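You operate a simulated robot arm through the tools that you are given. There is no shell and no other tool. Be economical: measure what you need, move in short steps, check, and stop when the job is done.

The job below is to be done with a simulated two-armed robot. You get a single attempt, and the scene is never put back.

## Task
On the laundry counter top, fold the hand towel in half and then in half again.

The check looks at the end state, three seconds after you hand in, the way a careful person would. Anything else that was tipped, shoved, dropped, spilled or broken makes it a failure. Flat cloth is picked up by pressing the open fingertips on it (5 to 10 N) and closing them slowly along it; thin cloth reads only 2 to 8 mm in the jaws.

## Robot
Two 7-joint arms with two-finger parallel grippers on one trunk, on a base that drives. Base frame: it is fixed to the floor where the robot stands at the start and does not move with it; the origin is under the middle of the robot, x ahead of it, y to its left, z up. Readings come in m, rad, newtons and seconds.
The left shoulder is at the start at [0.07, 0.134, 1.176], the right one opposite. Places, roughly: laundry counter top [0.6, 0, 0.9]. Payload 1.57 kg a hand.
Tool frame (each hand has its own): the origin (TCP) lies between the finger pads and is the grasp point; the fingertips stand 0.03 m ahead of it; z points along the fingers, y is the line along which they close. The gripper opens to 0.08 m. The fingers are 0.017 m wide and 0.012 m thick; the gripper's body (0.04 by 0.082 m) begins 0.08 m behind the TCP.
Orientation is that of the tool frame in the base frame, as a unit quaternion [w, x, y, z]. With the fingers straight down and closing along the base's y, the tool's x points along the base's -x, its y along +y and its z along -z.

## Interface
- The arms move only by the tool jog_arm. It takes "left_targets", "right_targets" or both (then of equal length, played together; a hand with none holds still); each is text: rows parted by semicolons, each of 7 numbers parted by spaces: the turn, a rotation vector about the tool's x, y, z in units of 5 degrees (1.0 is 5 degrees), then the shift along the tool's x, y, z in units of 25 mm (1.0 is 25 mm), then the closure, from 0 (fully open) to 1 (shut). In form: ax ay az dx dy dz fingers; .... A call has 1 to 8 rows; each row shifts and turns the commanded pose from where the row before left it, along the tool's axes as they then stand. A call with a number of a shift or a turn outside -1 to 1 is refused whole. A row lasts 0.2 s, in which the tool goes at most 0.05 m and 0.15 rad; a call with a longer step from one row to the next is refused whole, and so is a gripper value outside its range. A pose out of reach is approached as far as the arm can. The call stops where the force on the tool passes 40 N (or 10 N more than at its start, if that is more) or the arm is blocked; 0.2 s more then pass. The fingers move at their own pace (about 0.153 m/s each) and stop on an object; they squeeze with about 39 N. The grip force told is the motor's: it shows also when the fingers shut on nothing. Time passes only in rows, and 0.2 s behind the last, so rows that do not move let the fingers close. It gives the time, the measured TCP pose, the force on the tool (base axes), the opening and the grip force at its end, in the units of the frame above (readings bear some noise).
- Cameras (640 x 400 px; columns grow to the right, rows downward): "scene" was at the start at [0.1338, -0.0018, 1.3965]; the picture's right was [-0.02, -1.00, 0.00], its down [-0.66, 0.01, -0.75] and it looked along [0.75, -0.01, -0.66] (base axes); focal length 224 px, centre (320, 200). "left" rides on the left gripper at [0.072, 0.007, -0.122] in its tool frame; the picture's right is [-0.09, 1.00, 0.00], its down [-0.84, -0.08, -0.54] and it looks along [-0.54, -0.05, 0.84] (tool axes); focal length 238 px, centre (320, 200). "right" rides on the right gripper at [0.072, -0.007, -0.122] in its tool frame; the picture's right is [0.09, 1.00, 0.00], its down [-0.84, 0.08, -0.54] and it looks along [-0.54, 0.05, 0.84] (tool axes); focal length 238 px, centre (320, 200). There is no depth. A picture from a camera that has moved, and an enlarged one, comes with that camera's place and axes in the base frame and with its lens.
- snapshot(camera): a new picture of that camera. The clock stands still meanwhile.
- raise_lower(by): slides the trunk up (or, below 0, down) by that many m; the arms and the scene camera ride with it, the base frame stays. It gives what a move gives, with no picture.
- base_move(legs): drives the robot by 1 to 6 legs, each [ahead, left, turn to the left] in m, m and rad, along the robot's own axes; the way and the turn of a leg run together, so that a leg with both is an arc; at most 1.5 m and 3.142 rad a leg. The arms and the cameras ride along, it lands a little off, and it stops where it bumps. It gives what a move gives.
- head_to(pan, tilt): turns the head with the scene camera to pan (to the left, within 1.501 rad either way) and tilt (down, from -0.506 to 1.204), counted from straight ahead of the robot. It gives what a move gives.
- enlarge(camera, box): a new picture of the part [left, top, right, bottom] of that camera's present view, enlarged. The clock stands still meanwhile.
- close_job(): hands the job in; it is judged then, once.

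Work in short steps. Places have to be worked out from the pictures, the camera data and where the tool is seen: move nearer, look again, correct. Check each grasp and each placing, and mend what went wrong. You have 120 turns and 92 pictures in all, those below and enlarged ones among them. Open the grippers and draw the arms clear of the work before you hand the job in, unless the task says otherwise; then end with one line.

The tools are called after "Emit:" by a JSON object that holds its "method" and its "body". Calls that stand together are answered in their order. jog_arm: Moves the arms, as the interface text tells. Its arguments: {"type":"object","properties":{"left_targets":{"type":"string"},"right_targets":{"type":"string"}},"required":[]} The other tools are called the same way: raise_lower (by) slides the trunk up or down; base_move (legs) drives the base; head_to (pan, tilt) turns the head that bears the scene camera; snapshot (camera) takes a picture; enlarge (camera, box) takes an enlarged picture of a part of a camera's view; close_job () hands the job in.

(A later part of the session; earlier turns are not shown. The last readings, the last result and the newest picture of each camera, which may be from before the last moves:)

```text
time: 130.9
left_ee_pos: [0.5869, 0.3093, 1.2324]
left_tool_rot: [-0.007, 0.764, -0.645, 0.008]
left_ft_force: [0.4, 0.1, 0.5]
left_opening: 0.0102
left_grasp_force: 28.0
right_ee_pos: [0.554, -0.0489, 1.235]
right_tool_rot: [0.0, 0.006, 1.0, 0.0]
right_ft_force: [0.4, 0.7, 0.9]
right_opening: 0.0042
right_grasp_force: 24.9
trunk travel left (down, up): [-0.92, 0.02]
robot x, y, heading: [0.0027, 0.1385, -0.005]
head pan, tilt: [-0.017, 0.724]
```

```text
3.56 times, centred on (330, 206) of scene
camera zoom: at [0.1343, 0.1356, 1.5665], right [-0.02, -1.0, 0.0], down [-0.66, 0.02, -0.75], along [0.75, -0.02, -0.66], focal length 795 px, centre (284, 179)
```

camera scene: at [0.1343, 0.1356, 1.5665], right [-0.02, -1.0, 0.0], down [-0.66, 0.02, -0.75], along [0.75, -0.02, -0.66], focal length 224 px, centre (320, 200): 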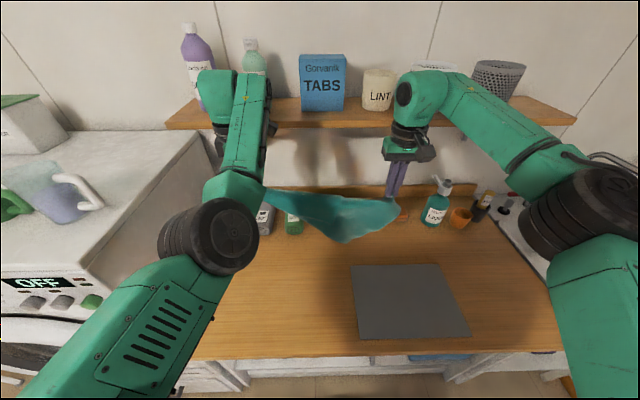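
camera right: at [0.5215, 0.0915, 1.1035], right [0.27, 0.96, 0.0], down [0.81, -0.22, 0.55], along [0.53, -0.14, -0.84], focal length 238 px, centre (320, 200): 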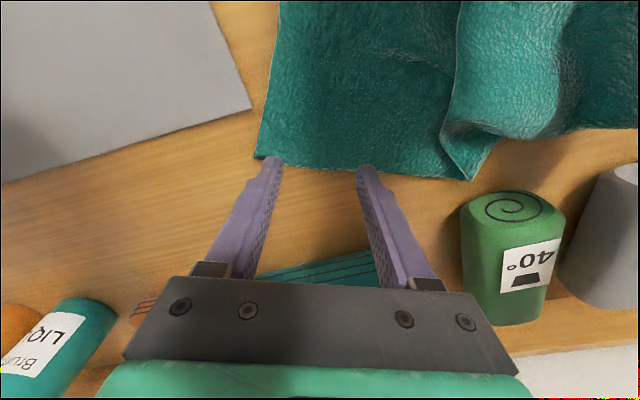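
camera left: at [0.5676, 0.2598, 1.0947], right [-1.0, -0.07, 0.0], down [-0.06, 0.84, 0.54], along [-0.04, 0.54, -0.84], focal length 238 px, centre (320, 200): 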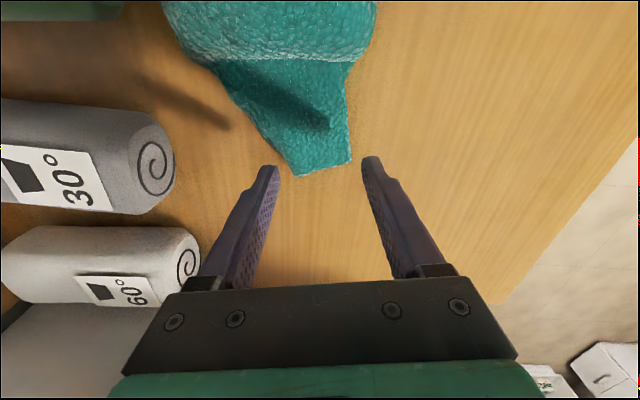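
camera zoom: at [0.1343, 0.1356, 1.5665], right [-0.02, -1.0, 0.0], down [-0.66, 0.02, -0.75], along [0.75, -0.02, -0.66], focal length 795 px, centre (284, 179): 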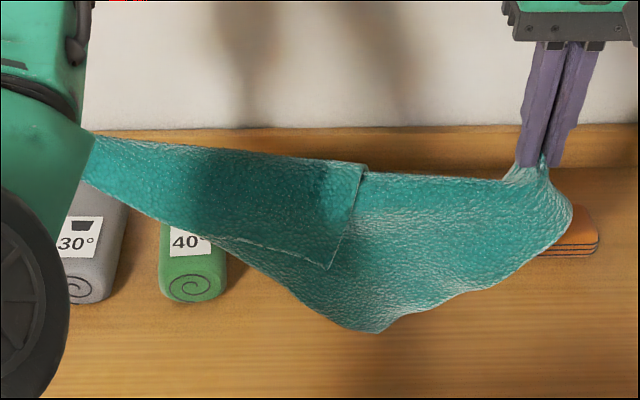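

The towel is held by its diagonal: corner K (lowest) hangs single-layer and is adjacent to NR along the short edge. I'll lay it with the flaps trailing toward me, keep NR in the right hand, then grip K with the left and hang the towel by its short edge.

Emit:
{"method": "base_move", "body": {"legs": [[-0.1, 0, 0]]}}

Emit:
{"method": "raise_lower", "body": {"by": -0.12}}

Emit:
{"method": "base_move", "body": {"legs": [[0.05, 0, 0]]}}

Emit:
{"method": "raise_lower", "body": {"by": -0.06}}

Emit:
{"method": "base_move", "body": {"legs": [[0.05, 0, 0]]}}

Emit:
{"method": "jog_arm", "body": {"left_targets": "0 0 0 0 0 0.7 1;0 0 0 0 0 0.7 1;0 0 0 0 0 0.7 1;0 0 0 0 0 0.7 1;0 0 0 0 0 0.7 1", "right_targets": "0 0 0 0 0 0.7 1;0 0 0 0 0 0.7 1;0 0 0 0 0 0.7 1;0 0 0 0 0 0.7 1;0 0 0 0 0 0.7 1"}}

Emit:
{"method": "enlarge", "body": {"camera": "scene", "box": [200, 170, 440, 320]}}

```text
time: 132.0
left_ee_pos: [0.4944, 0.3098, 1.229]
left_tool_rot: [-0.004, 0.764, -0.646, 0.006]
left_ft_force: [-0.6, -1.0, -0.8]
left_opening: 0.0102
left_grasp_force: 28.4
right_ee_pos: [0.4621, -0.0477, 1.2321]
right_tool_rot: [-0.002, 0.008, 1.0, -0.001]
right_ft_force: [1.6, 0.6, -1.0]
right_opening: 0.0043
right_grasp_force: 24.3
trunk travel left (down, up): [-0.92, 0.02]
robot x, y, heading: [-0.098, 0.1402, -0.009]
head pan, tilt: [-0.017, 0.724]
```

```text
time: 133.5
left_ee_pos: [0.4865, 0.3086, 1.1122]
left_tool_rot: [-0.006, 0.763, -0.646, 0.008]
left_ft_force: [-0.5, -1.2, -0.3]
left_opening: 0.0104
left_grasp_force: 28.8
right_ee_pos: [0.4545, -0.0475, 1.1163]
right_tool_rot: [0.001, 0.009, 1.0, -0.001]
right_ft_force: [0.2, 0.6, -0.7]
right_opening: 0.0044
right_grasp_force: 25.0
trunk travel left (down, up): [-0.8, 0.14]
robot x, y, heading: [-0.0971, 0.1423, -0.004]
head pan, tilt: [-0.017, 0.724]
```

```text
time: 134.4
left_ee_pos: [0.5297, 0.309, 1.1161]
left_tool_rot: [-0.008, 0.764, -0.645, 0.011]
left_ft_force: [-1.6, -0.6, -0.1]
left_opening: 0.0103
left_grasp_force: 28.7
right_ee_pos: [0.4968, -0.0478, 1.1196]
right_tool_rot: [0.005, 0.007, 1.0, 0.0]
right_ft_force: [-0.6, -0.2, 0.6]
right_opening: 0.0044
right_grasp_force: 24.8
trunk travel left (down, up): [-0.8, 0.14]
robot x, y, heading: [-0.049, 0.1384, -0.007]
head pan, tilt: [-0.017, 0.724]
```

```text
time: 135.4
left_ee_pos: [0.5353, 0.3087, 1.0524]
left_tool_rot: [-0.006, 0.764, -0.645, 0.009]
left_ft_force: [0.6, -1.7, 0.2]
left_opening: 0.0104
left_grasp_force: 27.6
right_ee_pos: [0.5028, -0.0475, 1.0561]
right_tool_rot: [0.001, 0.007, 1.0, -0.002]
right_ft_force: [0.5, 0.9, -0.3]
right_opening: 0.0043
right_grasp_force: 24.9
trunk travel left (down, up): [-0.74, 0.2]
robot x, y, heading: [-0.0516, 0.1412, -0.009]
head pan, tilt: [-0.017, 0.724]
```

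```text
time: 136.4
left_ee_pos: [0.582, 0.3097, 1.0552]
left_tool_rot: [-0.008, 0.764, -0.645, 0.01]
left_ft_force: [0.1, -1.0, -0.1]
left_opening: 0.0102
left_grasp_force: 28.7
right_ee_pos: [0.5512, -0.0479, 1.0582]
right_tool_rot: [0.005, 0.007, 1.0, -0.001]
right_ft_force: [-0.1, 0.3, -0.2]
right_opening: 0.0044
right_grasp_force: 25.0
trunk travel left (down, up): [-0.74, 0.2]
robot x, y, heading: [-0.0049, 0.1416, -0.006]
head pan, tilt: [-0.017, 0.724]
```

```text
time: 137.6
left_ee_pos: [0.592, 0.3092, 0.9663]
left_tool_rot: [-0.006, 0.764, -0.645, 0.009]
left_ft_force: [-0.5, -0.4, 0.4]
left_opening: 0.0103
left_grasp_force: 29.0
right_ee_pos: [0.5549, -0.047, 0.9669]
right_tool_rot: [0.001, 0.008, 1.0, -0.001]
right_ft_force: [-0.6, 0.2, 0.3]
right_opening: 0.0043
right_grasp_force: 24.5
trunk travel left (down, up): [-0.74, 0.2]
robot x, y, heading: [0.0022, 0.1347, -0.007]
head pan, tilt: [-0.017, 0.724]
```

```text
2.67 times, centred on (320, 245) of scene
camera zoom: at [0.1351, 0.1369, 1.3864], right [-0.02, -1.0, 0.0], down [-0.66, 0.02, -0.75], along [0.75, -0.02, -0.66], focal length 596 px, centre (320, 80)
```

zoom: 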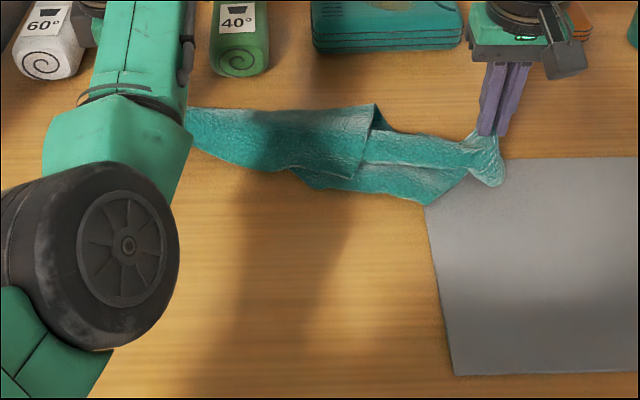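

The flap curled under because I didn't travel enough. I lift again, back off 0.17 m, and lay it with a longer forward drag so the trailing flap straightens.

Emit:
{"method": "raise_lower", "body": {"by": 0.19}}

Emit:
{"method": "base_move", "body": {"legs": [[-0.17, 0, 0]]}}

Emit:
{"method": "raise_lower", "body": {"by": -0.05}}

Emit:
{"method": "base_move", "body": {"legs": [[0.07, 0, 0]]}}

Emit:
{"method": "raise_lower", "body": {"by": -0.07}}

Emit:
{"method": "base_move", "body": {"legs": [[0.06, 0, 0]]}}

Emit:
{"method": "raise_lower", "body": {"by": -0.07}}

Emit:
{"method": "base_move", "body": {"legs": [[0.05, 0, 0]]}}

Emit:
{"method": "enlarge", "body": {"camera": "scene", "box": [200, 170, 440, 320]}}

```text
time: 139.7
left_ee_pos: [0.5905, 0.3091, 1.1562]
left_tool_rot: [-0.008, 0.764, -0.645, 0.009]
left_ft_force: [0.4, -0.4, 0.0]
left_opening: 0.0103
left_grasp_force: 28.2
right_ee_pos: [0.5552, -0.0467, 1.1574]
right_tool_rot: [0.0, 0.007, 1.0, -0.001]
right_ft_force: [0.3, 0.9, 0.0]
right_opening: 0.0043
right_grasp_force: 24.7
trunk travel left (down, up): [-0.93, 0.01]
robot x, y, heading: [0.0029, 0.1397, -0.007]
head pan, tilt: [-0.017, 0.724]
```

```text
time: 141.1
left_ee_pos: [0.4283, 0.3096, 1.1547]
left_tool_rot: [-0.005, 0.764, -0.645, 0.008]
left_ft_force: [0.3, -0.5, -0.2]
left_opening: 0.0103
left_grasp_force: 28.5
right_ee_pos: [0.394, -0.0469, 1.1555]
right_tool_rot: [-0.001, 0.008, 1.0, -0.001]
right_ft_force: [0.4, 0.5, -0.3]
right_opening: 0.0044
right_grasp_force: 24.7
trunk travel left (down, up): [-0.93, 0.01]
robot x, y, heading: [-0.168, 0.1415, -0.005]
head pan, tilt: [-0.017, 0.724]
```

```text
time: 142.0
left_ee_pos: [0.423, 0.3103, 1.1079]
left_tool_rot: [-0.007, 0.763, -0.646, 0.009]
left_ft_force: [-0.6, -0.4, 1.4]
left_opening: 0.0104
left_grasp_force: 27.9
right_ee_pos: [0.3875, -0.0466, 1.1075]
right_tool_rot: [0.002, 0.008, 1.0, 0.0]
right_ft_force: [0.1, 1.0, -1.2]
right_opening: 0.0043
right_grasp_force: 25.3
trunk travel left (down, up): [-0.88, 0.06]
robot x, y, heading: [-0.1603, 0.1436, -0.011]
head pan, tilt: [-0.017, 0.724]
```

```text
time: 143.0
left_ee_pos: [0.488, 0.3099, 1.1103]
left_tool_rot: [-0.009, 0.765, -0.644, 0.012]
left_ft_force: [-0.9, -1.6, -0.4]
left_opening: 0.0101
left_grasp_force: 28.4
right_ee_pos: [0.4525, -0.0471, 1.1128]
right_tool_rot: [0.004, 0.007, 1.0, -0.001]
right_ft_force: [0.3, 0.8, -0.6]
right_opening: 0.0039
right_grasp_force: 24.8
trunk travel left (down, up): [-0.88, 0.06]
robot x, y, heading: [-0.0959, 0.1386, -0.004]
head pan, tilt: [-0.017, 0.724]
```

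```text
time: 144.1
left_ee_pos: [0.4922, 0.3094, 1.0378]
left_tool_rot: [-0.006, 0.764, -0.646, 0.009]
left_ft_force: [-0.3, -0.7, -0.1]
left_opening: 0.01
left_grasp_force: 28.3
right_ee_pos: [0.4582, -0.0465, 1.0377]
right_tool_rot: [0.002, 0.006, 1.0, -0.001]
right_ft_force: [-0.8, 0.8, -0.4]
right_opening: 0.0041
right_grasp_force: 24.5
trunk travel left (down, up): [-0.81, 0.13]
robot x, y, heading: [-0.095, 0.1413, -0.005]
head pan, tilt: [-0.017, 0.724]
```

```text
time: 145.1
left_ee_pos: [0.5471, 0.3082, 1.0402]
left_tool_rot: [-0.008, 0.763, -0.646, 0.011]
left_ft_force: [-0.1, -0.7, -0.7]
left_opening: 0.0105
left_grasp_force: 28.3
right_ee_pos: [0.5119, -0.0477, 1.041]
right_tool_rot: [0.003, 0.008, 1.0, -0.001]
right_ft_force: [-0.7, 0.6, 0.2]
right_opening: 0.0045
right_grasp_force: 24.9
trunk travel left (down, up): [-0.81, 0.13]
robot x, y, heading: [-0.0358, 0.1393, -0.006]
head pan, tilt: [-0.017, 0.724]
```

```text
time: 146.2
left_ee_pos: [0.551, 0.3082, 0.967]
left_tool_rot: [-0.007, 0.764, -0.645, 0.009]
left_ft_force: [-0.9, -0.2, 0.5]
left_opening: 0.0103
left_grasp_force: 28.4
right_ee_pos: [0.5165, -0.0475, 0.9689]
right_tool_rot: [0.002, 0.008, 1.0, -0.001]
right_ft_force: [-1.2, -0.4, -0.2]
right_opening: 0.0043
right_grasp_force: 25.1
trunk travel left (down, up): [-0.74, 0.2]
robot x, y, heading: [-0.0377, 0.1382, -0.008]
head pan, tilt: [-0.017, 0.724]
```

```text
time: 147.1
left_ee_pos: [0.5979, 0.3077, 0.969]
left_tool_rot: [-0.008, 0.763, -0.646, 0.011]
left_ft_force: [-0.5, -0.6, -0.1]
left_opening: 0.0101
left_grasp_force: 28.4
right_ee_pos: [0.564, -0.0488, 0.9704]
right_tool_rot: [0.004, 0.007, 1.0, -0.001]
right_ft_force: [0.6, 0.5, 0.4]
right_opening: 0.0044
right_grasp_force: 24.9
trunk travel left (down, up): [-0.74, 0.2]
robot x, y, heading: [0.0117, 0.1394, -0.005]
head pan, tilt: [-0.017, 0.724]
```

```text
2.67 times, centred on (320, 245) of scene
camera zoom: at [0.1416, 0.1367, 1.3871], right [-0.03, -1.0, 0.0], down [-0.66, 0.02, -0.75], along [0.75, -0.02, -0.66], focal length 596 px, centre (320, 80)
```

zoom: 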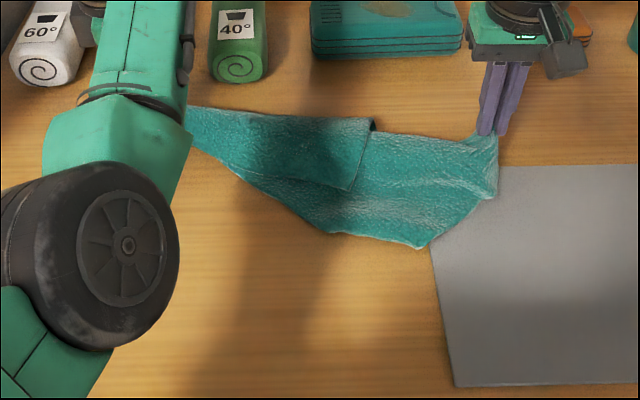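

Much better; the bottom is still tucked under slightly because I lowered vertically on contact. I repeat with fine forward-then-down steps.

Emit:
{"method": "raise_lower", "body": {"by": 0.19}}

Emit:
{"method": "base_move", "body": {"legs": [[-0.2, 0, 0]]}}

Emit:
{"method": "base_move", "body": {"legs": [[0.04, 0, 0]]}}

Emit:
{"method": "raise_lower", "body": {"by": -0.03}}

Emit:
{"method": "base_move", "body": {"legs": [[0.04, 0, 0]]}}

Emit:
{"method": "raise_lower", "body": {"by": -0.03}}

Emit:
{"method": "base_move", "body": {"legs": [[0.04, 0, 0]]}}

Emit:
{"method": "raise_lower", "body": {"by": -0.04}}

Emit:
{"method": "base_move", "body": {"legs": [[0.04, 0, 0]]}}

Emit:
{"method": "raise_lower", "body": {"by": -0.04}}

Emit:
{"method": "base_move", "body": {"legs": [[0.03, 0, 0]]}}

Emit:
{"method": "raise_lower", "body": {"by": -0.05}}

Emit:
{"method": "base_move", "body": {"legs": [[0.02, 0, 0]]}}

Emit:
{"method": "enlarge", "body": {"camera": "scene", "box": [200, 170, 440, 320]}}

```text
time: 149.2
left_ee_pos: [0.6026, 0.3079, 1.1569]
left_tool_rot: [-0.006, 0.764, -0.645, 0.009]
left_ft_force: [0.1, -0.3, -0.5]
left_opening: 0.0104
left_grasp_force: 28.3
right_ee_pos: [0.5667, -0.0485, 1.1584]
right_tool_rot: [0.001, 0.009, 1.0, 0.0]
right_ft_force: [0.8, 0.3, -0.2]
right_opening: 0.0044
right_grasp_force: 25.1
trunk travel left (down, up): [-0.93, 0.01]
robot x, y, heading: [0.0121, 0.1398, -0.006]
head pan, tilt: [-0.017, 0.724]
```

```text
time: 150.7
left_ee_pos: [0.4093, 0.3091, 1.1539]
left_tool_rot: [-0.006, 0.764, -0.645, 0.006]
left_ft_force: [-0.2, -0.1, -0.7]
left_opening: 0.0101
left_grasp_force: 28.6
right_ee_pos: [0.3744, -0.0466, 1.1548]
right_tool_rot: [-0.001, 0.008, 1.0, 0.0]
right_ft_force: [0.5, 1.5, 0.7]
right_opening: 0.0043
right_grasp_force: 24.9
trunk travel left (down, up): [-0.93, 0.01]
robot x, y, heading: [-0.181, 0.1412, -0.006]
head pan, tilt: [-0.017, 0.724]
```

```text
time: 151.6
left_ee_pos: [0.4354, 0.3082, 1.1616]
left_tool_rot: [-0.009, 0.763, -0.646, 0.012]
left_ft_force: [-1.0, -0.5, 0.2]
left_opening: 0.0101
left_grasp_force: 27.8
right_ee_pos: [0.4004, -0.0469, 1.1626]
right_tool_rot: [0.005, 0.009, 1.0, 0.0]
right_ft_force: [0.1, 0.3, -0.8]
right_opening: 0.004
right_grasp_force: 25.0
trunk travel left (down, up): [-0.93, 0.01]
robot x, y, heading: [-0.1459, 0.1443, -0.009]
head pan, tilt: [-0.017, 0.724]
```

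```text
time: 152.4
left_ee_pos: [0.4427, 0.309, 1.1271]
left_tool_rot: [-0.007, 0.763, -0.646, 0.009]
left_ft_force: [-0.2, -0.6, -0.8]
left_opening: 0.0102
left_grasp_force: 28.6
right_ee_pos: [0.4077, -0.0468, 1.1296]
right_tool_rot: [0.002, 0.01, 1.0, 0.0]
right_ft_force: [-1.0, 0.0, 0.4]
right_opening: 0.0042
right_grasp_force: 25.4
trunk travel left (down, up): [-0.9, 0.04]
robot x, y, heading: [-0.1429, 0.1391, -0.005]
head pan, tilt: [-0.017, 0.724]
```

```text
time: 153.2
left_ee_pos: [0.4773, 0.3072, 1.1303]
left_tool_rot: [-0.009, 0.763, -0.646, 0.012]
left_ft_force: [-0.2, -0.7, 0.2]
left_opening: 0.0103
left_grasp_force: 28.3
right_ee_pos: [0.4418, -0.0477, 1.1322]
right_tool_rot: [0.004, 0.008, 1.0, 0.0]
right_ft_force: [-0.5, 1.0, -0.1]
right_opening: 0.0045
right_grasp_force: 24.3
trunk travel left (down, up): [-0.9, 0.04]
robot x, y, heading: [-0.1052, 0.1401, -0.011]
head pan, tilt: [-0.017, 0.724]
```

```text
time: 154.0
left_ee_pos: [0.4851, 0.3073, 1.0979]
left_tool_rot: [-0.007, 0.763, -0.646, 0.009]
left_ft_force: [-0.2, -0.9, 0.5]
left_opening: 0.0103
left_grasp_force: 28.2
right_ee_pos: [0.4476, -0.0488, 1.0985]
right_tool_rot: [0.002, 0.009, 1.0, 0.0]
right_ft_force: [0.0, 0.7, 0.2]
right_opening: 0.0043
right_grasp_force: 24.9
trunk travel left (down, up): [-0.87, 0.07]
robot x, y, heading: [-0.1066, 0.1377, -0.008]
head pan, tilt: [-0.017, 0.724]
```

```text
time: 154.9
left_ee_pos: [0.5184, 0.3075, 1.102]
left_tool_rot: [-0.009, 0.763, -0.647, 0.012]
left_ft_force: [0.1, -0.7, 0.5]
left_opening: 0.0101
left_grasp_force: 28.5
right_ee_pos: [0.4811, -0.0495, 1.1023]
right_tool_rot: [0.004, 0.009, 1.0, 0.0]
right_ft_force: [-0.6, 0.9, 0.9]
right_opening: 0.0045
right_grasp_force: 24.9
trunk travel left (down, up): [-0.87, 0.07]
robot x, y, heading: [-0.0679, 0.14, -0.008]
head pan, tilt: [-0.017, 0.724]
```

```text
time: 155.7
left_ee_pos: [0.5251, 0.3062, 1.0568]
left_tool_rot: [-0.006, 0.763, -0.646, 0.009]
left_ft_force: [0.0, -0.4, -0.5]
left_opening: 0.0104
left_grasp_force: 28.1
right_ee_pos: [0.4903, -0.0486, 1.0574]
right_tool_rot: [0.001, 0.009, 1.0, 0.0]
right_ft_force: [0.5, 1.0, -0.3]
right_opening: 0.0043
right_grasp_force: 25.2
trunk travel left (down, up): [-0.83, 0.11]
robot x, y, heading: [-0.0645, 0.1403, -0.007]
head pan, tilt: [-0.017, 0.724]
```

```text
time: 156.6
left_ee_pos: [0.5569, 0.3066, 1.0622]
left_tool_rot: [-0.009, 0.763, -0.646, 0.011]
left_ft_force: [-0.9, 0.2, -0.4]
left_opening: 0.0104
left_grasp_force: 28.1
right_ee_pos: [0.5223, -0.0502, 1.0627]
right_tool_rot: [0.005, 0.008, 1.0, 0.0]
right_ft_force: [-0.9, 0.7, 0.6]
right_opening: 0.0041
right_grasp_force: 24.7
trunk travel left (down, up): [-0.83, 0.11]
robot x, y, heading: [-0.0225, 0.1374, -0.01]
head pan, tilt: [-0.017, 0.724]
```

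```text
time: 157.4
left_ee_pos: [0.5648, 0.3063, 1.0166]
left_tool_rot: [-0.007, 0.764, -0.645, 0.008]
left_ft_force: [-0.2, -0.3, 0.0]
left_opening: 0.0101
left_grasp_force: 28.2
right_ee_pos: [0.5299, -0.0493, 1.0179]
right_tool_rot: [0.0, 0.009, 1.0, 0.0]
right_ft_force: [0.0, 0.9, -0.1]
right_opening: 0.0042
right_grasp_force: 24.9
trunk travel left (down, up): [-0.79, 0.15]
robot x, y, heading: [-0.026, 0.1356, -0.008]
head pan, tilt: [-0.017, 0.724]
```

```text
time: 158.2
left_ee_pos: [0.5878, 0.3074, 1.0207]
left_tool_rot: [-0.009, 0.763, -0.646, 0.011]
left_ft_force: [-0.5, -0.5, -0.5]
left_opening: 0.01
left_grasp_force: 28.2
right_ee_pos: [0.5531, -0.049, 1.0211]
right_tool_rot: [0.005, 0.009, 1.0, 0.0]
right_ft_force: [-0.2, 0.8, 0.7]
right_opening: 0.0043
right_grasp_force: 24.4
trunk travel left (down, up): [-0.79, 0.15]
robot x, y, heading: [0.0, 0.1414, -0.008]
head pan, tilt: [-0.017, 0.724]
```

```text
time: 159.2
left_ee_pos: [0.5942, 0.3065, 0.9667]
left_tool_rot: [-0.007, 0.763, -0.646, 0.008]
left_ft_force: [0.4, -0.7, -0.8]
left_opening: 0.0105
left_grasp_force: 28.4
right_ee_pos: [0.5593, -0.0496, 0.9671]
right_tool_rot: [0.001, 0.009, 1.0, 0.0]
right_ft_force: [0.2, 0.1, 0.4]
right_opening: 0.0045
right_grasp_force: 24.3
trunk travel left (down, up): [-0.74, 0.2]
robot x, y, heading: [0.0013, 0.1391, -0.008]
head pan, tilt: [-0.017, 0.724]
```

```text
time: 159.9
left_ee_pos: [0.6096, 0.3062, 0.9701]
left_tool_rot: [-0.008, 0.763, -0.646, 0.01]
left_ft_force: [-0.6, -0.5, 0.1]
left_opening: 0.0103
left_grasp_force: 27.9
right_ee_pos: [0.5746, -0.0489, 0.9704]
right_tool_rot: [0.003, 0.009, 1.0, 0.0]
right_ft_force: [-0.2, -1.1, -0.1]
right_opening: 0.0039
right_grasp_force: 24.8
trunk travel left (down, up): [-0.74, 0.2]
robot x, y, heading: [0.0214, 0.1384, -0.013]
head pan, tilt: [-0.017, 0.724]
```

```text
2.67 times, centred on (320, 245) of scene
camera zoom: at [0.1526, 0.136, 1.3871], right [-0.03, -1.0, 0.0], down [-0.66, 0.02, -0.75], along [0.75, -0.02, -0.66], focal length 596 px, centre (320, 80)
```

zoom: 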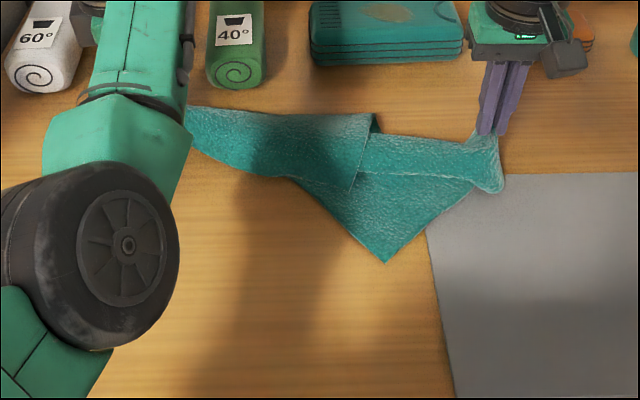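

Now corner K shows as a clean single-layer tip at about (0.446, 0.068), on the same long edge as the left-held tail. I release NR with the right hand and move it over K, yawed to match that edge.

Emit:
{"method": "jog_arm", "body": {"right_targets": "0 0 0 0 0 0.5 0.6;0 0 0 0 0 -0.8 0.4;0 0 0 0.633 0.867 -0.8 0.4;0 0 0 0.633 0.867 -0.8 0.4;0 0 0 0.633 0.867 0 0.4;0 0 0 0.633 0.867 0 0.4;0 0 0 0.633 0.867 0 0.4;0 0 0 0.633 0.867 0 0.4"}}

Emit:
{"method": "jog_arm", "body": {"right_targets": "0 0 1 0 0 0.3 0.4;0 0 1 0 0 0.3 0.4;0 0 1 0 0 0.3 0.4;0 0 1 0 0 0 0.4;0 0 1 0 0 0 0.4;0 0 1 0 0 0 0.4;0 0 1 0 0 0 0.4;0 0 1 0 0 0 0.4"}}

Emit:
{"method": "snapshot", "body": {"camera": "right"}}

```text
time: 161.8
left_ee_pos: [0.6139, 0.3069, 0.9674]
left_tool_rot: [-0.008, 0.763, -0.646, 0.01]
left_ft_force: [-1.0, -0.2, 0.6]
left_opening: 0.0102
left_grasp_force: 28.6
right_ee_pos: [0.484, 0.0846, 1.0142]
right_tool_rot: [0.0, 0.009, 1.0, 0.0]
right_ft_force: [-0.5, 0.6, -0.6]
right_opening: 0.0479
right_grasp_force: 0.0
trunk travel left (down, up): [-0.74, 0.2]
robot x, y, heading: [0.0225, 0.1358, -0.01]
head pan, tilt: [-0.017, 0.724]
```

```text
time: 163.6
left_ee_pos: [0.6136, 0.3062, 0.9673]
left_tool_rot: [-0.007, 0.763, -0.646, 0.008]
left_ft_force: [-0.4, 0.4, -0.3]
left_opening: 0.0103
left_grasp_force: 28.3
right_ee_pos: [0.4853, 0.0815, 0.9925]
right_tool_rot: [0.002, 0.35, 0.937, 0.001]
right_ft_force: [0.2, 0.0, -0.3]
right_opening: 0.0478
right_grasp_force: 0.0
trunk travel left (down, up): [-0.74, 0.2]
robot x, y, heading: [0.0234, 0.14, -0.014]
head pan, tilt: [-0.017, 0.724]
```

```text
8 pictures are left
camera right: at [0.4253, 0.1254, 1.1135], right [0.58, 0.81, 0.0], down [0.68, -0.49, 0.54], along [0.44, -0.32, -0.84], focal length 238 px, centre (320, 200)
```

right: 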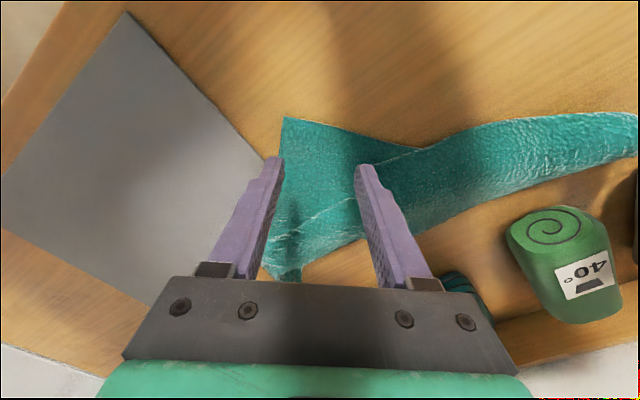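

K at (0.449, 0.072); the hand sits 33 mm along its edge and 16 mm inside, on single cloth. I descend to contact.

Emit:
{"method": "jog_arm", "body": {"right_targets": "0 0 0 0 0 0.7 0.4;0 0 0 0 0 0.7 0.4;0 0 0 0 0 0.5 0.4;0 0 0 0 0 0.2 0.4;0 0 0 0 0 0.1 0.4;0 0 0 0 0 0.08 0.4;0 0 0 0 0 0 0.4"}}

```text
time: 165.2
left_ee_pos: [0.6133, 0.3053, 0.9674]
left_tool_rot: [-0.008, 0.763, -0.646, 0.009]
left_ft_force: [0.1, 0.5, -0.3]
left_opening: 0.0105
left_grasp_force: 28.8
right_ee_pos: [0.4836, 0.0812, 0.9371]
right_tool_rot: [0.002, 0.35, 0.937, 0.0]
right_ft_force: [0.8, 0.1, 0.3]
right_opening: 0.048
right_grasp_force: 0.0
trunk travel left (down, up): [-0.74, 0.2]
robot x, y, heading: [0.0157, 0.1381, -0.009]
head pan, tilt: [-0.017, 0.724]
```

Emit:
{"method": "jog_arm", "body": {"right_targets": "0 0 0 0 0 0.08 0.4;0 0 0 0 0 0.06 0.4;0 0 0 0 0 0 0.4"}}

```text
time: 165.9
left_ee_pos: [0.6116, 0.3065, 0.9675]
left_tool_rot: [-0.007, 0.763, -0.646, 0.009]
left_ft_force: [0.9, -0.2, -0.1]
left_opening: 0.0103
left_grasp_force: 29.0
right_ee_pos: [0.4844, 0.0822, 0.9321]
right_tool_rot: [0.003, 0.35, 0.937, 0.001]
right_ft_force: [1.9, -1.0, 9.5]
right_opening: 0.0481
right_grasp_force: 0.0
trunk travel left (down, up): [-0.74, 0.2]
robot x, y, heading: [0.0246, 0.1382, -0.006]
head pan, tilt: [-0.017, 0.724]
```

Pressing at 9.5 N (I ease it slightly), I close slowly.

Emit:
{"method": "jog_arm", "body": {"right_targets": "0 0 0 0 0 -0.01 0.42;0 0 0 0 0 0 0.46;0 0 0 0 0 0 0.5;0 0 0 0 0 0 0.55;0 0 0 0 0 0 0.6;0 0 0 0 0 0 0.65;0 0 0 0 0 0 0.7;0 0 0 0 0 0 0.75"}}

Emit:
{"method": "jog_arm", "body": {"right_targets": "0 0 0 0 0 0 0.8;0 0 0 0 0 0 0.85;0 0 0 0 0 0 0.9;0 0 0 0 0 0 0.95;0 0 0 0 0 0 1;0 0 0 0 0 0 1"}}

```text
time: 167.8
left_ee_pos: [0.6115, 0.3066, 0.9677]
left_tool_rot: [-0.007, 0.763, -0.646, 0.009]
left_ft_force: [-0.2, 0.6, -0.4]
left_opening: 0.0105
left_grasp_force: 28.3
right_ee_pos: [0.4834, 0.083, 0.9333]
right_tool_rot: [0.002, 0.35, 0.937, 0.001]
right_ft_force: [-0.6, -0.8, 9.6]
right_opening: 0.018
right_grasp_force: 0.0
trunk travel left (down, up): [-0.74, 0.2]
robot x, y, heading: [0.0287, 0.1402, -0.01]
head pan, tilt: [-0.017, 0.724]
```

```text
time: 169.2
left_ee_pos: [0.612, 0.3051, 0.9669]
left_tool_rot: [-0.007, 0.764, -0.646, 0.009]
left_ft_force: [0.7, -0.5, -0.2]
left_opening: 0.0103
left_grasp_force: 29.0
right_ee_pos: [0.4848, 0.0831, 0.9338]
right_tool_rot: [0.002, 0.35, 0.937, 0.001]
right_ft_force: [0.4, 0.4, 8.4]
right_opening: 0.0046
right_grasp_force: 25.1
trunk travel left (down, up): [-0.74, 0.2]
robot x, y, heading: [0.0236, 0.1383, -0.007]
head pan, tilt: [-0.017, 0.724]
```

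K is held single-layer (4.6 mm). I unwind the right yaw, raise everything and spread so the towel hangs from its long edge.

Emit:
{"method": "jog_arm", "body": {"right_targets": "0 0 -1 0 0 -0.3 1;0 0 -1 0 0 -0.3 1;0 0 -1 0 0 -0.3 1;0 0 -1 0 0 -0.3 1;0 0 -1 0 0 0 1;0 0 -1 0 0 0 1;0 0 -1 0 0 0 1;0 0 -1 0 0 0 1"}}

Emit:
{"method": "raise_lower", "body": {"by": 0.19}}

Emit:
{"method": "jog_arm", "body": {"left_targets": "0 0 0 0 0 -0.8 1;0 0 0 0 0 -0.8 1;0 0 0 0 0 -0.8 1;0 0 0 0 0 -0.4 1;0 0 0 0 0 0 1;0 0 0 0 0 0 1", "right_targets": "0 0 0 -0.63 -0.42 -0.8 1;0 0 0 -0.63 -0.42 -0.8 1;0 0 0 -0.63 -0.42 -0.8 1;0 0 0 -0.63 -0.42 -0.4 1;0 0 0 -0.63 -0.42 0 1;0 0 0 -0.63 -0.42 0 1"}}

Emit:
{"method": "enlarge", "body": {"camera": "scene", "box": [200, 130, 440, 280]}}

```text
time: 170.9
left_ee_pos: [0.6141, 0.3067, 0.9684]
left_tool_rot: [-0.007, 0.763, -0.646, 0.009]
left_ft_force: [0.1, 0.6, -1.0]
left_opening: 0.0104
left_grasp_force: 27.6
right_ee_pos: [0.4857, 0.0823, 0.9624]
right_tool_rot: [0.002, 0.008, 1.0, 0.001]
right_ft_force: [0.1, 0.8, -0.1]
right_opening: 0.0043
right_grasp_force: 25.2
trunk travel left (down, up): [-0.74, 0.2]
robot x, y, heading: [0.0233, 0.1389, -0.008]
head pan, tilt: [-0.017, 0.724]
```

```text
time: 173.0
left_ee_pos: [0.6139, 0.3061, 1.157]
left_tool_rot: [-0.007, 0.763, -0.646, 0.008]
left_ft_force: [0.1, 0.9, -0.7]
left_opening: 0.0105
left_grasp_force: 28.4
right_ee_pos: [0.485, 0.0839, 1.1534]
right_tool_rot: [0.001, 0.008, 1.0, 0.0]
right_ft_force: [0.0, 0.0, -0.3]
right_opening: 0.0044
right_grasp_force: 24.8
trunk travel left (down, up): [-0.93, 0.01]
robot x, y, heading: [0.0246, 0.1411, -0.006]
head pan, tilt: [-0.017, 0.724]
```

```text
time: 174.4
left_ee_pos: [0.6139, 0.3064, 1.226]
left_tool_rot: [-0.007, 0.763, -0.646, 0.009]
left_ft_force: [-0.1, -1.4, -0.4]
left_opening: 0.005
left_grasp_force: 25.3
right_ee_pos: [0.5795, 0.0191, 1.2229]
right_tool_rot: [0.001, 0.009, 1.0, -0.001]
right_ft_force: [0.6, 2.0, -0.1]
right_opening: 0.0043
right_grasp_force: 24.8
trunk travel left (down, up): [-0.93, 0.01]
robot x, y, heading: [0.0228, 0.1385, -0.01]
head pan, tilt: [-0.017, 0.724]
```

```text
2.67 times, centred on (320, 205) of scene
camera zoom: at [0.1585, 0.1359, 1.5764], right [-0.03, -1.0, 0.0], down [-0.66, 0.02, -0.75], along [0.75, -0.02, -0.66], focal length 596 px, centre (320, 187)
```

zoom: 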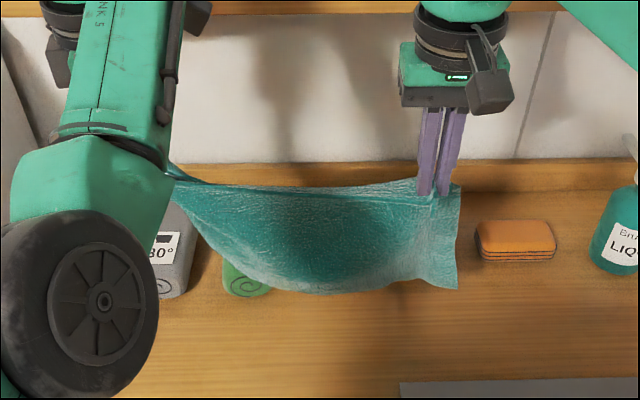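

The left grip shed its extra layers (now 5 mm), and the towel hangs from one straight edge. I lay it with the same forward-drag technique.

Emit:
{"method": "base_move", "body": {"legs": [[-0.22, 0, 0]]}}

Emit:
{"method": "raise_lower", "body": {"by": -0.05}}

Emit:
{"method": "base_move", "body": {"legs": [[0.04, 0, 0]]}}

Emit:
{"method": "raise_lower", "body": {"by": -0.04}}

Emit:
{"method": "base_move", "body": {"legs": [[0.04, 0, 0]]}}

Emit:
{"method": "raise_lower", "body": {"by": -0.04}}

Emit:
{"method": "base_move", "body": {"legs": [[0.04, 0, 0]]}}

Emit:
{"method": "raise_lower", "body": {"by": -0.04}}

Emit:
{"method": "base_move", "body": {"legs": [[0.04, 0, 0]]}}

Emit:
{"method": "jog_arm", "body": {"left_targets": "0 0 0 0 0 0.7 1;0 0 0 0 0 0.7 1;0 0 0 0 0 0.6 1", "right_targets": "0 0 0 0 0 0.7 1;0 0 0 0 0 0.7 1;0 0 0 0 0 0.6 1"}}

Emit:
{"method": "base_move", "body": {"legs": [[0.04, 0, 0]]}}

Emit:
{"method": "jog_arm", "body": {"left_targets": "0 0 0 0 0 0.6 1;0 0 0 0 0 0.6 1", "right_targets": "0 0 0 0 0 0.6 1;0 0 0 0 0 0.6 1"}}

Emit:
{"method": "snapshot", "body": {"camera": "scene"}}

```text
time: 176.1
left_ee_pos: [0.3924, 0.3078, 1.2242]
left_tool_rot: [-0.005, 0.764, -0.645, 0.007]
left_ft_force: [0.8, -0.7, 0.0]
left_opening: 0.0053
left_grasp_force: 26.2
right_ee_pos: [0.3597, 0.0212, 1.2201]
right_tool_rot: [-0.001, 0.008, 1.0, -0.001]
right_ft_force: [-0.4, 1.5, -0.4]
right_opening: 0.0043
right_grasp_force: 24.9
trunk travel left (down, up): [-0.93, 0.01]
robot x, y, heading: [-0.1968, 0.1408, -0.01]
head pan, tilt: [-0.017, 0.724]
```

```text
time: 177.1
left_ee_pos: [0.3884, 0.3069, 1.1775]
left_tool_rot: [-0.007, 0.764, -0.645, 0.008]
left_ft_force: [0.7, -1.3, -0.6]
left_opening: 0.005
left_grasp_force: 25.9
right_ee_pos: [0.3527, 0.0216, 1.1749]
right_tool_rot: [0.001, 0.008, 1.0, 0.0]
right_ft_force: [0.0, 1.8, 0.7]
right_opening: 0.0045
right_grasp_force: 25.6
trunk travel left (down, up): [-0.88, 0.06]
robot x, y, heading: [-0.2039, 0.1386, -0.01]
head pan, tilt: [-0.017, 0.724]
```

```text
time: 177.9
left_ee_pos: [0.4182, 0.3093, 1.1807]
left_tool_rot: [-0.01, 0.764, -0.645, 0.012]
left_ft_force: [-1.7, -0.9, -0.9]
left_opening: 0.0051
left_grasp_force: 25.5
right_ee_pos: [0.3859, 0.0216, 1.1773]
right_tool_rot: [0.005, 0.008, 1.0, 0.0]
right_ft_force: [-0.4, 1.0, 0.5]
right_opening: 0.0044
right_grasp_force: 25.7
trunk travel left (down, up): [-0.88, 0.06]
robot x, y, heading: [-0.1595, 0.1371, -0.013]
head pan, tilt: [-0.017, 0.724]
```

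```text
time: 178.8
left_ee_pos: [0.428, 0.3088, 1.1372]
left_tool_rot: [-0.007, 0.763, -0.646, 0.008]
left_ft_force: [-0.1, -1.3, 0.2]
left_opening: 0.0051
left_grasp_force: 24.8
right_ee_pos: [0.3952, 0.0209, 1.1326]
right_tool_rot: [0.0, 0.008, 1.0, 0.001]
right_ft_force: [0.2, 1.7, -0.3]
right_opening: 0.0042
right_grasp_force: 24.5
trunk travel left (down, up): [-0.84, 0.1]
robot x, y, heading: [-0.1604, 0.1427, -0.001]
head pan, tilt: [-0.017, 0.724]
```

```text
time: 179.6
left_ee_pos: [0.4598, 0.3098, 1.1425]
left_tool_rot: [-0.009, 0.764, -0.645, 0.012]
left_ft_force: [-1.5, -1.3, -0.1]
left_opening: 0.0051
left_grasp_force: 25.1
right_ee_pos: [0.4264, 0.0207, 1.1378]
right_tool_rot: [0.006, 0.007, 1.0, 0.0]
right_ft_force: [-0.1, 0.7, -0.3]
right_opening: 0.0044
right_grasp_force: 25.2
trunk travel left (down, up): [-0.84, 0.1]
robot x, y, heading: [-0.1207, 0.1404, -0.004]
head pan, tilt: [-0.017, 0.724]
```

```text
time: 180.5
left_ee_pos: [0.4676, 0.3071, 1.0966]
left_tool_rot: [-0.007, 0.764, -0.646, 0.009]
left_ft_force: [0.2, -1.9, -0.1]
left_opening: 0.005
left_grasp_force: 25.7
right_ee_pos: [0.4349, 0.0203, 1.0919]
right_tool_rot: [0.001, 0.008, 1.0, 0.001]
right_ft_force: [1.0, 1.4, -0.2]
right_opening: 0.0048
right_grasp_force: 25.2
trunk travel left (down, up): [-0.8, 0.14]
robot x, y, heading: [-0.1214, 0.1412, -0.009]
head pan, tilt: [-0.017, 0.724]
```

```text
time: 181.3
left_ee_pos: [0.5005, 0.307, 1.1011]
left_tool_rot: [-0.009, 0.763, -0.646, 0.011]
left_ft_force: [-0.3, -1.9, 0.3]
left_opening: 0.0051
left_grasp_force: 25.3
right_ee_pos: [0.4655, 0.0199, 1.0976]
right_tool_rot: [0.006, 0.008, 1.0, 0.001]
right_ft_force: [-0.4, 1.4, 0.4]
right_opening: 0.0044
right_grasp_force: 24.8
trunk travel left (down, up): [-0.8, 0.14]
robot x, y, heading: [-0.0829, 0.1401, -0.01]
head pan, tilt: [-0.017, 0.724]
```

```text
time: 182.2
left_ee_pos: [0.5059, 0.3066, 1.0569]
left_tool_rot: [-0.007, 0.764, -0.645, 0.008]
left_ft_force: [-0.7, -0.9, 0.0]
left_opening: 0.0051
left_grasp_force: 25.6
right_ee_pos: [0.4736, 0.0208, 1.0526]
right_tool_rot: [0.0, 0.008, 1.0, 0.0]
right_ft_force: [0.4, 0.9, -0.3]
right_opening: 0.0045
right_grasp_force: 25.1
trunk travel left (down, up): [-0.76, 0.18]
robot x, y, heading: [-0.0836, 0.1376, -0.008]
head pan, tilt: [-0.017, 0.724]
```

```text
time: 183.1
left_ee_pos: [0.5398, 0.3062, 1.0609]
left_tool_rot: [-0.009, 0.763, -0.646, 0.011]
left_ft_force: [0.0, -0.7, -0.2]
left_opening: 0.0053
left_grasp_force: 25.5
right_ee_pos: [0.5059, 0.0201, 1.0582]
right_tool_rot: [0.004, 0.008, 1.0, 0.001]
right_ft_force: [-0.3, 0.8, 0.3]
right_opening: 0.0043
right_grasp_force: 24.7
trunk travel left (down, up): [-0.76, 0.18]
robot x, y, heading: [-0.0413, 0.1371, -0.009]
head pan, tilt: [-0.017, 0.724]
```

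```text
time: 183.8
left_ee_pos: [0.5485, 0.3066, 1.0076]
left_tool_rot: [-0.008, 0.764, -0.645, 0.009]
left_ft_force: [-0.1, -0.5, 0.4]
left_opening: 0.0053
left_grasp_force: 25.6
right_ee_pos: [0.5131, 0.0216, 1.0027]
right_tool_rot: [0.001, 0.009, 1.0, 0.001]
right_ft_force: [0.0, 0.7, -0.2]
right_opening: 0.0044
right_grasp_force: 25.0
trunk travel left (down, up): [-0.76, 0.18]
robot x, y, heading: [-0.044, 0.1402, -0.008]
head pan, tilt: [-0.017, 0.724]
```

```text
time: 184.7
left_ee_pos: [0.5821, 0.3063, 1.0117]
left_tool_rot: [-0.009, 0.763, -0.646, 0.011]
left_ft_force: [0.2, -0.4, 0.6]
left_opening: 0.0048
left_grasp_force: 25.7
right_ee_pos: [0.5471, 0.0195, 1.0082]
right_tool_rot: [0.004, 0.007, 1.0, 0.001]
right_ft_force: [-0.4, -0.1, 0.1]
right_opening: 0.0045
right_grasp_force: 25.1
trunk travel left (down, up): [-0.76, 0.18]
robot x, y, heading: [0.0004, 0.1376, -0.007]
head pan, tilt: [-0.017, 0.724]
```

```text
time: 185.3
left_ee_pos: [0.5875, 0.3055, 0.9788]
left_tool_rot: [-0.007, 0.763, -0.646, 0.009]
left_ft_force: [-0.4, -1.5, 0.4]
left_opening: 0.0051
left_grasp_force: 25.4
right_ee_pos: [0.5512, 0.0198, 0.9769]
right_tool_rot: [0.002, 0.008, 1.0, 0.001]
right_ft_force: [1.1, 1.7, 0.1]
right_opening: 0.0045
right_grasp_force: 24.7
trunk travel left (down, up): [-0.76, 0.18]
robot x, y, heading: [-0.0027, 0.1387, -0.012]
head pan, tilt: [-0.017, 0.724]
```

```text
6 pictures are left
camera scene: at [0.13, 0.1359, 1.4066], right [-0.03, -1.0, 0.0], down [-0.66, 0.02, -0.75], along [0.75, -0.02, -0.66], focal length 224 px, centre (320, 200)
```

scene: 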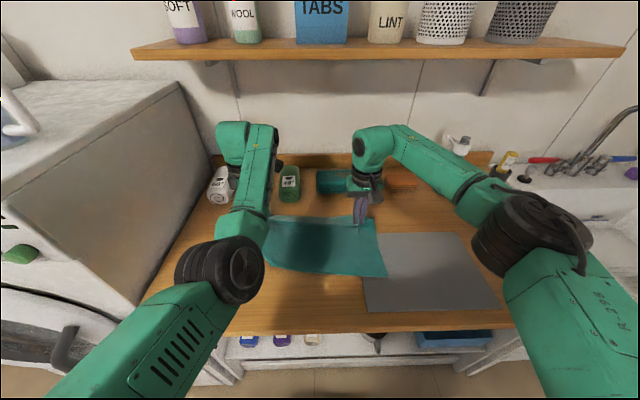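

It's laid out as a clean panel. I lower, release both hands gently and retreat to view it.

Emit:
{"method": "jog_arm", "body": {"left_targets": "0 0 0 0 0 0.6 1;0 0 0 0 0 0.6 1;0 0 0 0 0 0.2 0.8;0 0 0 0 0 0 0.5;0 0 0 0 0 0 0.2;0 0 0 0 0 -1 0.2;0 0 0 0 0 -1 0.2;0 0 0 0 0 -1 0.2", "right_targets": "0 0 0 0 0 0.6 1;0 0 0 0 0 0.6 1;0 0 0 0 0 0.2 0.8;0 0 0 0 0 0 0.5;0 0 0 0 0 0 0.2;0 0 0 0 0 -1 0.2;0 0 0 0 0 -1 0.2;0 0 0 0 0 -1 0.2"}}

Emit:
{"method": "jog_arm", "body": {"left_targets": "0 0 0 -0.9 0 -0.9 0.2;0 0 0 -0.9 0 -0.9 0.2;0 0 0 -0.9 0 -0.9 0.2;0 0 0 -0.9 0 -0.5 0.2;0 0 0 -0.9 0 0 0.2", "right_targets": "0 0 0 0 -0.9 -0.9 0.2;0 0 0 0 -0.9 -0.9 0.2;0 0 0 0 -0.9 -0.9 0.2;0 0 0 0 -0.9 -0.5 0.2;0 0 0 0 -0.9 0 0.2"}}

Emit:
{"method": "enlarge", "body": {"camera": "scene", "box": [200, 180, 440, 330]}}

```text
time: 187.1
left_ee_pos: [0.5878, 0.306, 1.0173]
left_tool_rot: [-0.007, 0.763, -0.646, 0.009]
left_ft_force: [0.8, 0.4, 0.1]
left_opening: 0.0638
left_grasp_force: 0.1
right_ee_pos: [0.5515, 0.0205, 1.0154]
right_tool_rot: [0.003, 0.008, 1.0, 0.001]
right_ft_force: [-0.2, -0.4, -0.2]
right_opening: 0.064
right_grasp_force: 0.1
trunk travel left (down, up): [-0.76, 0.18]
robot x, y, heading: [0.001, 0.1425, -0.01]
head pan, tilt: [-0.017, 0.724]
```

```text
time: 188.3
left_ee_pos: [0.5671, 0.4182, 1.0951]
left_tool_rot: [-0.008, 0.763, -0.646, 0.008]
left_ft_force: [-0.8, 0.7, 0.2]
left_opening: 0.064
left_grasp_force: 0.1
right_ee_pos: [0.5502, -0.0912, 1.0947]
right_tool_rot: [0.002, 0.007, 1.0, 0.002]
right_ft_force: [-0.2, 0.0, 0.6]
right_opening: 0.064
right_grasp_force: 0.1
trunk travel left (down, up): [-0.76, 0.18]
robot x, y, heading: [-0.0046, 0.1417, -0.008]
head pan, tilt: [-0.017, 0.724]
```

```text
2.67 times, centred on (320, 255) of scene
camera zoom: at [0.1312, 0.136, 1.4065], right [-0.03, -1.0, 0.0], down [-0.66, 0.02, -0.75], along [0.75, -0.02, -0.66], focal length 596 px, centre (320, 53)
```

zoom: 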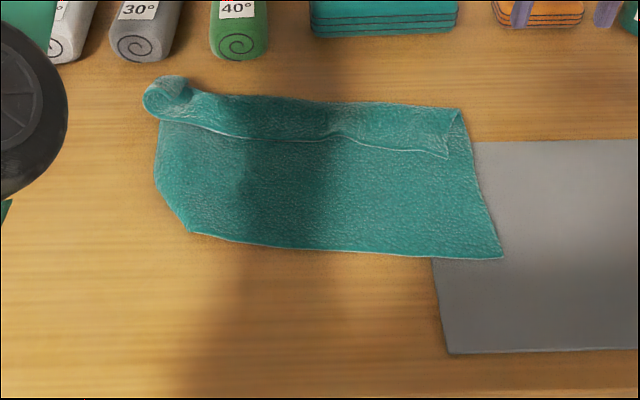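

Excellent: the towel is nearly flat, with only a 6 cm far strip folded over and the left end tucked a bit. Plan: grip the near edge with both hands, lift so the strip falls open, then lay it back as a half fold (hem down, forward, then back over), which keeps the grip orientation natural. I reposition the base and hands.

Emit:
{"method": "base_move", "body": {"legs": [[-0.105, -0.05, 0]]}}

Emit:
{"method": "jog_arm", "body": {"left_targets": "0 0 1 0 0 0 0.375;0 0 1 0 0 0 0.375;0 0 1 0 0 0 0.375;0 0 1 0 0 0 0.375;0 0 1 0 0 0 0.375;0 0 1 0 0 0 0.375;0 0 1 0 0 0 0.375;0 0 1 0 0 0 0.375"}}

Emit:
{"method": "jog_arm", "body": {"left_targets": "0 0 1 0 0 0 0.375;0 0 1 0 0 0 0.375;0 0 1 0 0 0 0.375;0 0 1 0 0 0 0.375;0 0 1 0 0 0 0.375;0 0 1 0 0 0 0.375;0 0 1 0 0 0 0.375;0 0 1 0 0 0 0.375"}}

Emit:
{"method": "jog_arm", "body": {"left_targets": "0 0 1 0 0 0 0.375;0 0 1 0 0 0 0.375;0 0 1 0 0 0 0.375;0 0 1 0 0 0 0.375"}}

Emit:
{"method": "jog_arm", "body": {"left_targets": "0 0 0 0.065 -0.79 0.525 0.375;0 0 0 0.065 -0.79 0.525 0.375;0 0 0 0.065 -0.79 0.525 0.375;0 0 0 0.065 -0.79 0.525 0.375;0 0 0 0.065 -0.79 0.525 0.375;0 0 0 0.065 -0.79 0.525 0.375;0 0 0 0.065 -0.79 0.525 0.375;0 0 0 0.065 -0.79 0.525 0.375", "right_targets": "0 0 0 0.095 0.72 0.525 0.375;0 0 0 0.095 0.72 0.525 0.375;0 0 0 0.095 0.72 0.525 0.375;0 0 0 0.095 0.72 0.525 0.375;0 0 0 0.095 0.72 0.525 0.375;0 0 0 0.095 0.72 0.525 0.375;0 0 0 0.095 0.72 0.525 0.375;0 0 0 0.095 0.72 0.525 0.375"}}

```text
time: 189.6
left_ee_pos: [0.4629, 0.3705, 1.0957]
left_tool_rot: [-0.007, 0.763, -0.646, 0.008]
left_ft_force: [0.0, -0.6, -0.5]
left_opening: 0.0642
left_grasp_force: 0.1
right_ee_pos: [0.4457, -0.1411, 1.0929]
right_tool_rot: [0.001, 0.009, 1.0, 0.001]
right_ft_force: [-0.2, 0.1, 0.8]
right_opening: 0.064
right_grasp_force: 0.0
trunk travel left (down, up): [-0.76, 0.18]
robot x, y, heading: [-0.1094, 0.0896, -0.009]
head pan, tilt: [-0.017, 0.724]
```

```text
time: 191.3
left_ee_pos: [0.4624, 0.3701, 1.096]
left_tool_rot: [0.01, -0.496, 0.868, -0.006]
left_ft_force: [0.4, 0.0, -0.4]
left_opening: 0.0501
left_grasp_force: 0.1
right_ee_pos: [0.4431, -0.1423, 1.0951]
right_tool_rot: [0.002, 0.009, 1.0, 0.001]
right_ft_force: [0.9, -0.3, 0.6]
right_opening: 0.0641
right_grasp_force: 0.1
trunk travel left (down, up): [-0.76, 0.18]
robot x, y, heading: [-0.1078, 0.0865, -0.008]
head pan, tilt: [-0.017, 0.724]
```

```text
time: 193.2
left_ee_pos: [0.4604, 0.3691, 1.0974]
left_tool_rot: [0.013, -0.168, 0.986, -0.001]
left_ft_force: [0.7, -0.5, 0.4]
left_opening: 0.0499
left_grasp_force: 0.0
right_ee_pos: [0.4434, -0.1421, 1.0946]
right_tool_rot: [0.001, 0.009, 1.0, 0.001]
right_ft_force: [0.9, -0.2, 0.4]
right_opening: 0.064
right_grasp_force: 0.1
trunk travel left (down, up): [-0.76, 0.18]
robot x, y, heading: [-0.1083, 0.0904, -0.009]
head pan, tilt: [-0.017, 0.724]
```

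```text
time: 194.2
left_ee_pos: [0.4609, 0.3696, 1.0951]
left_tool_rot: [0.011, 0.005, 1.0, 0.0]
left_ft_force: [-0.5, -0.1, -0.5]
left_opening: 0.0501
left_grasp_force: 0.1
right_ee_pos: [0.4428, -0.1411, 1.0933]
right_tool_rot: [0.001, 0.009, 1.0, 0.0]
right_ft_force: [-0.4, 0.4, 0.0]
right_opening: 0.0639
right_grasp_force: 0.1
trunk travel left (down, up): [-0.76, 0.18]
robot x, y, heading: [-0.1075, 0.093, -0.009]
head pan, tilt: [-0.017, 0.724]
```

```text
time: 195.9
left_ee_pos: [0.4523, 0.2114, 0.9891]
left_tool_rot: [0.012, 0.005, 1.0, -0.001]
left_ft_force: [0.9, 0.3, 0.5]
left_opening: 0.0502
left_grasp_force: 0.1
left hand out of reach, approached as far as the arm can: row 6
right_ee_pos: [0.4268, 0.0053, 0.9897]
right_tool_rot: [0.001, 0.009, 1.0, 0.0]
right_ft_force: [0.4, -0.2, -0.3]
right_opening: 0.05
right_grasp_force: 0.1
trunk travel left (down, up): [-0.76, 0.18]
robot x, y, heading: [-0.1093, 0.092, -0.009]
head pan, tilt: [-0.017, 0.724]
```

Positions reached. I verify with the left camera, which shows the tucked end.

Emit:
{"method": "snapshot", "body": {"camera": "left"}}

```text
4 pictures are left
camera left: at [0.3794, 0.2191, 1.1092], right [0.1, 0.99, 0.0], down [0.82, -0.08, 0.56], along [0.56, -0.06, -0.83], focal length 238 px, centre (320, 200)
```

left: 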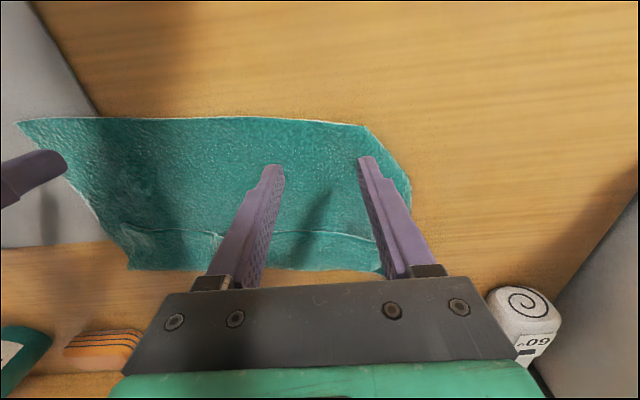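

Aligned. Both hands descend together to the near edge.

Emit:
{"method": "jog_arm", "body": {"left_targets": "0 0 0 0 0 0.7 0.375;0 0 0 0 0 0.7 0.375;0 0 0 0 0 0.4 0.375;0 0 0 0 0 0.14 0.375;0 0 0 0 0 0.08 0.375;0 0 0 0 0 0 0.375", "right_targets": "0 0 0 0 0 0.7 0.375;0 0 0 0 0 0.7 0.375;0 0 0 0 0 0.4 0.375;0 0 0 0 0 0.1 0.375;0 0 0 0 0 0.05 0.375;0 0 0 0 0 0 0.375"}}

```text
time: 197.3
left_ee_pos: [0.4554, 0.2121, 0.9398]
left_tool_rot: [0.011, 0.005, 1.0, -0.001]
left_ft_force: [-0.2, 0.2, 0.8]
left_opening: 0.0501
left_grasp_force: 0.0
right_ee_pos: [0.4278, 0.0026, 0.9402]
right_tool_rot: [0.002, 0.009, 1.0, 0.002]
right_ft_force: [0.2, 0.6, -0.6]
right_opening: 0.0498
right_grasp_force: 0.0
trunk travel left (down, up): [-0.76, 0.18]
robot x, y, heading: [-0.1091, 0.0894, -0.013]
head pan, tilt: [-0.017, 0.724]
```

Emit:
{"method": "jog_arm", "body": {"left_targets": "0 0 0 0 0 0.1 0.375;0 0 0 0 0 0.06 0.375;0 0 0 0 0 0 0.375", "right_targets": "0 0 0 0 0 0.08 0.375;0 0 0 0 0 0.05 0.375;0 0 0 0 0 0 0.375"}}

```text
time: 198.2
left_ee_pos: [0.4545, 0.2119, 0.9373]
left_tool_rot: [0.012, 0.004, 1.0, 0.0]
left_ft_force: [0.6, 0.8, 0.9]
left_opening: 0.0503
left_grasp_force: 0.1
right_ee_pos: [0.4261, 0.0043, 0.9392]
right_tool_rot: [0.001, 0.009, 1.0, 0.0]
right_ft_force: [-0.3, -0.8, 2.4]
right_opening: 0.0499
right_grasp_force: 0.0
trunk travel left (down, up): [-0.76, 0.18]
robot x, y, heading: [-0.11, 0.0877, -0.007]
head pan, tilt: [-0.017, 0.724]
```

Emit:
{"method": "jog_arm", "body": {"left_targets": "0 0 0 0 0 0.08 0.375;0 0 0 0 0 0.04 0.375;0 0 0 0 0 0 0.375", "right_targets": "0 0 0 0 0 0.03 0.375;0 0 0 0 0 0.01 0.375;0 0 0 0 0 0 0.375"}}

```text
time: 198.9
left_ee_pos: [0.4544, 0.2124, 0.9343]
left_tool_rot: [0.013, 0.005, 1.0, 0.001]
left_ft_force: [2.1, 1.2, 10.4]
left_opening: 0.0504
left_grasp_force: 0.5
right_ee_pos: [0.4275, 0.0038, 0.9371]
right_tool_rot: [0.004, 0.008, 1.0, 0.001]
right_ft_force: [4.9, -1.0, 6.0]
right_opening: 0.0502
right_grasp_force: 0.0
trunk travel left (down, up): [-0.76, 0.18]
robot x, y, heading: [-0.1076, 0.0919, -0.007]
head pan, tilt: [-0.017, 0.724]
```

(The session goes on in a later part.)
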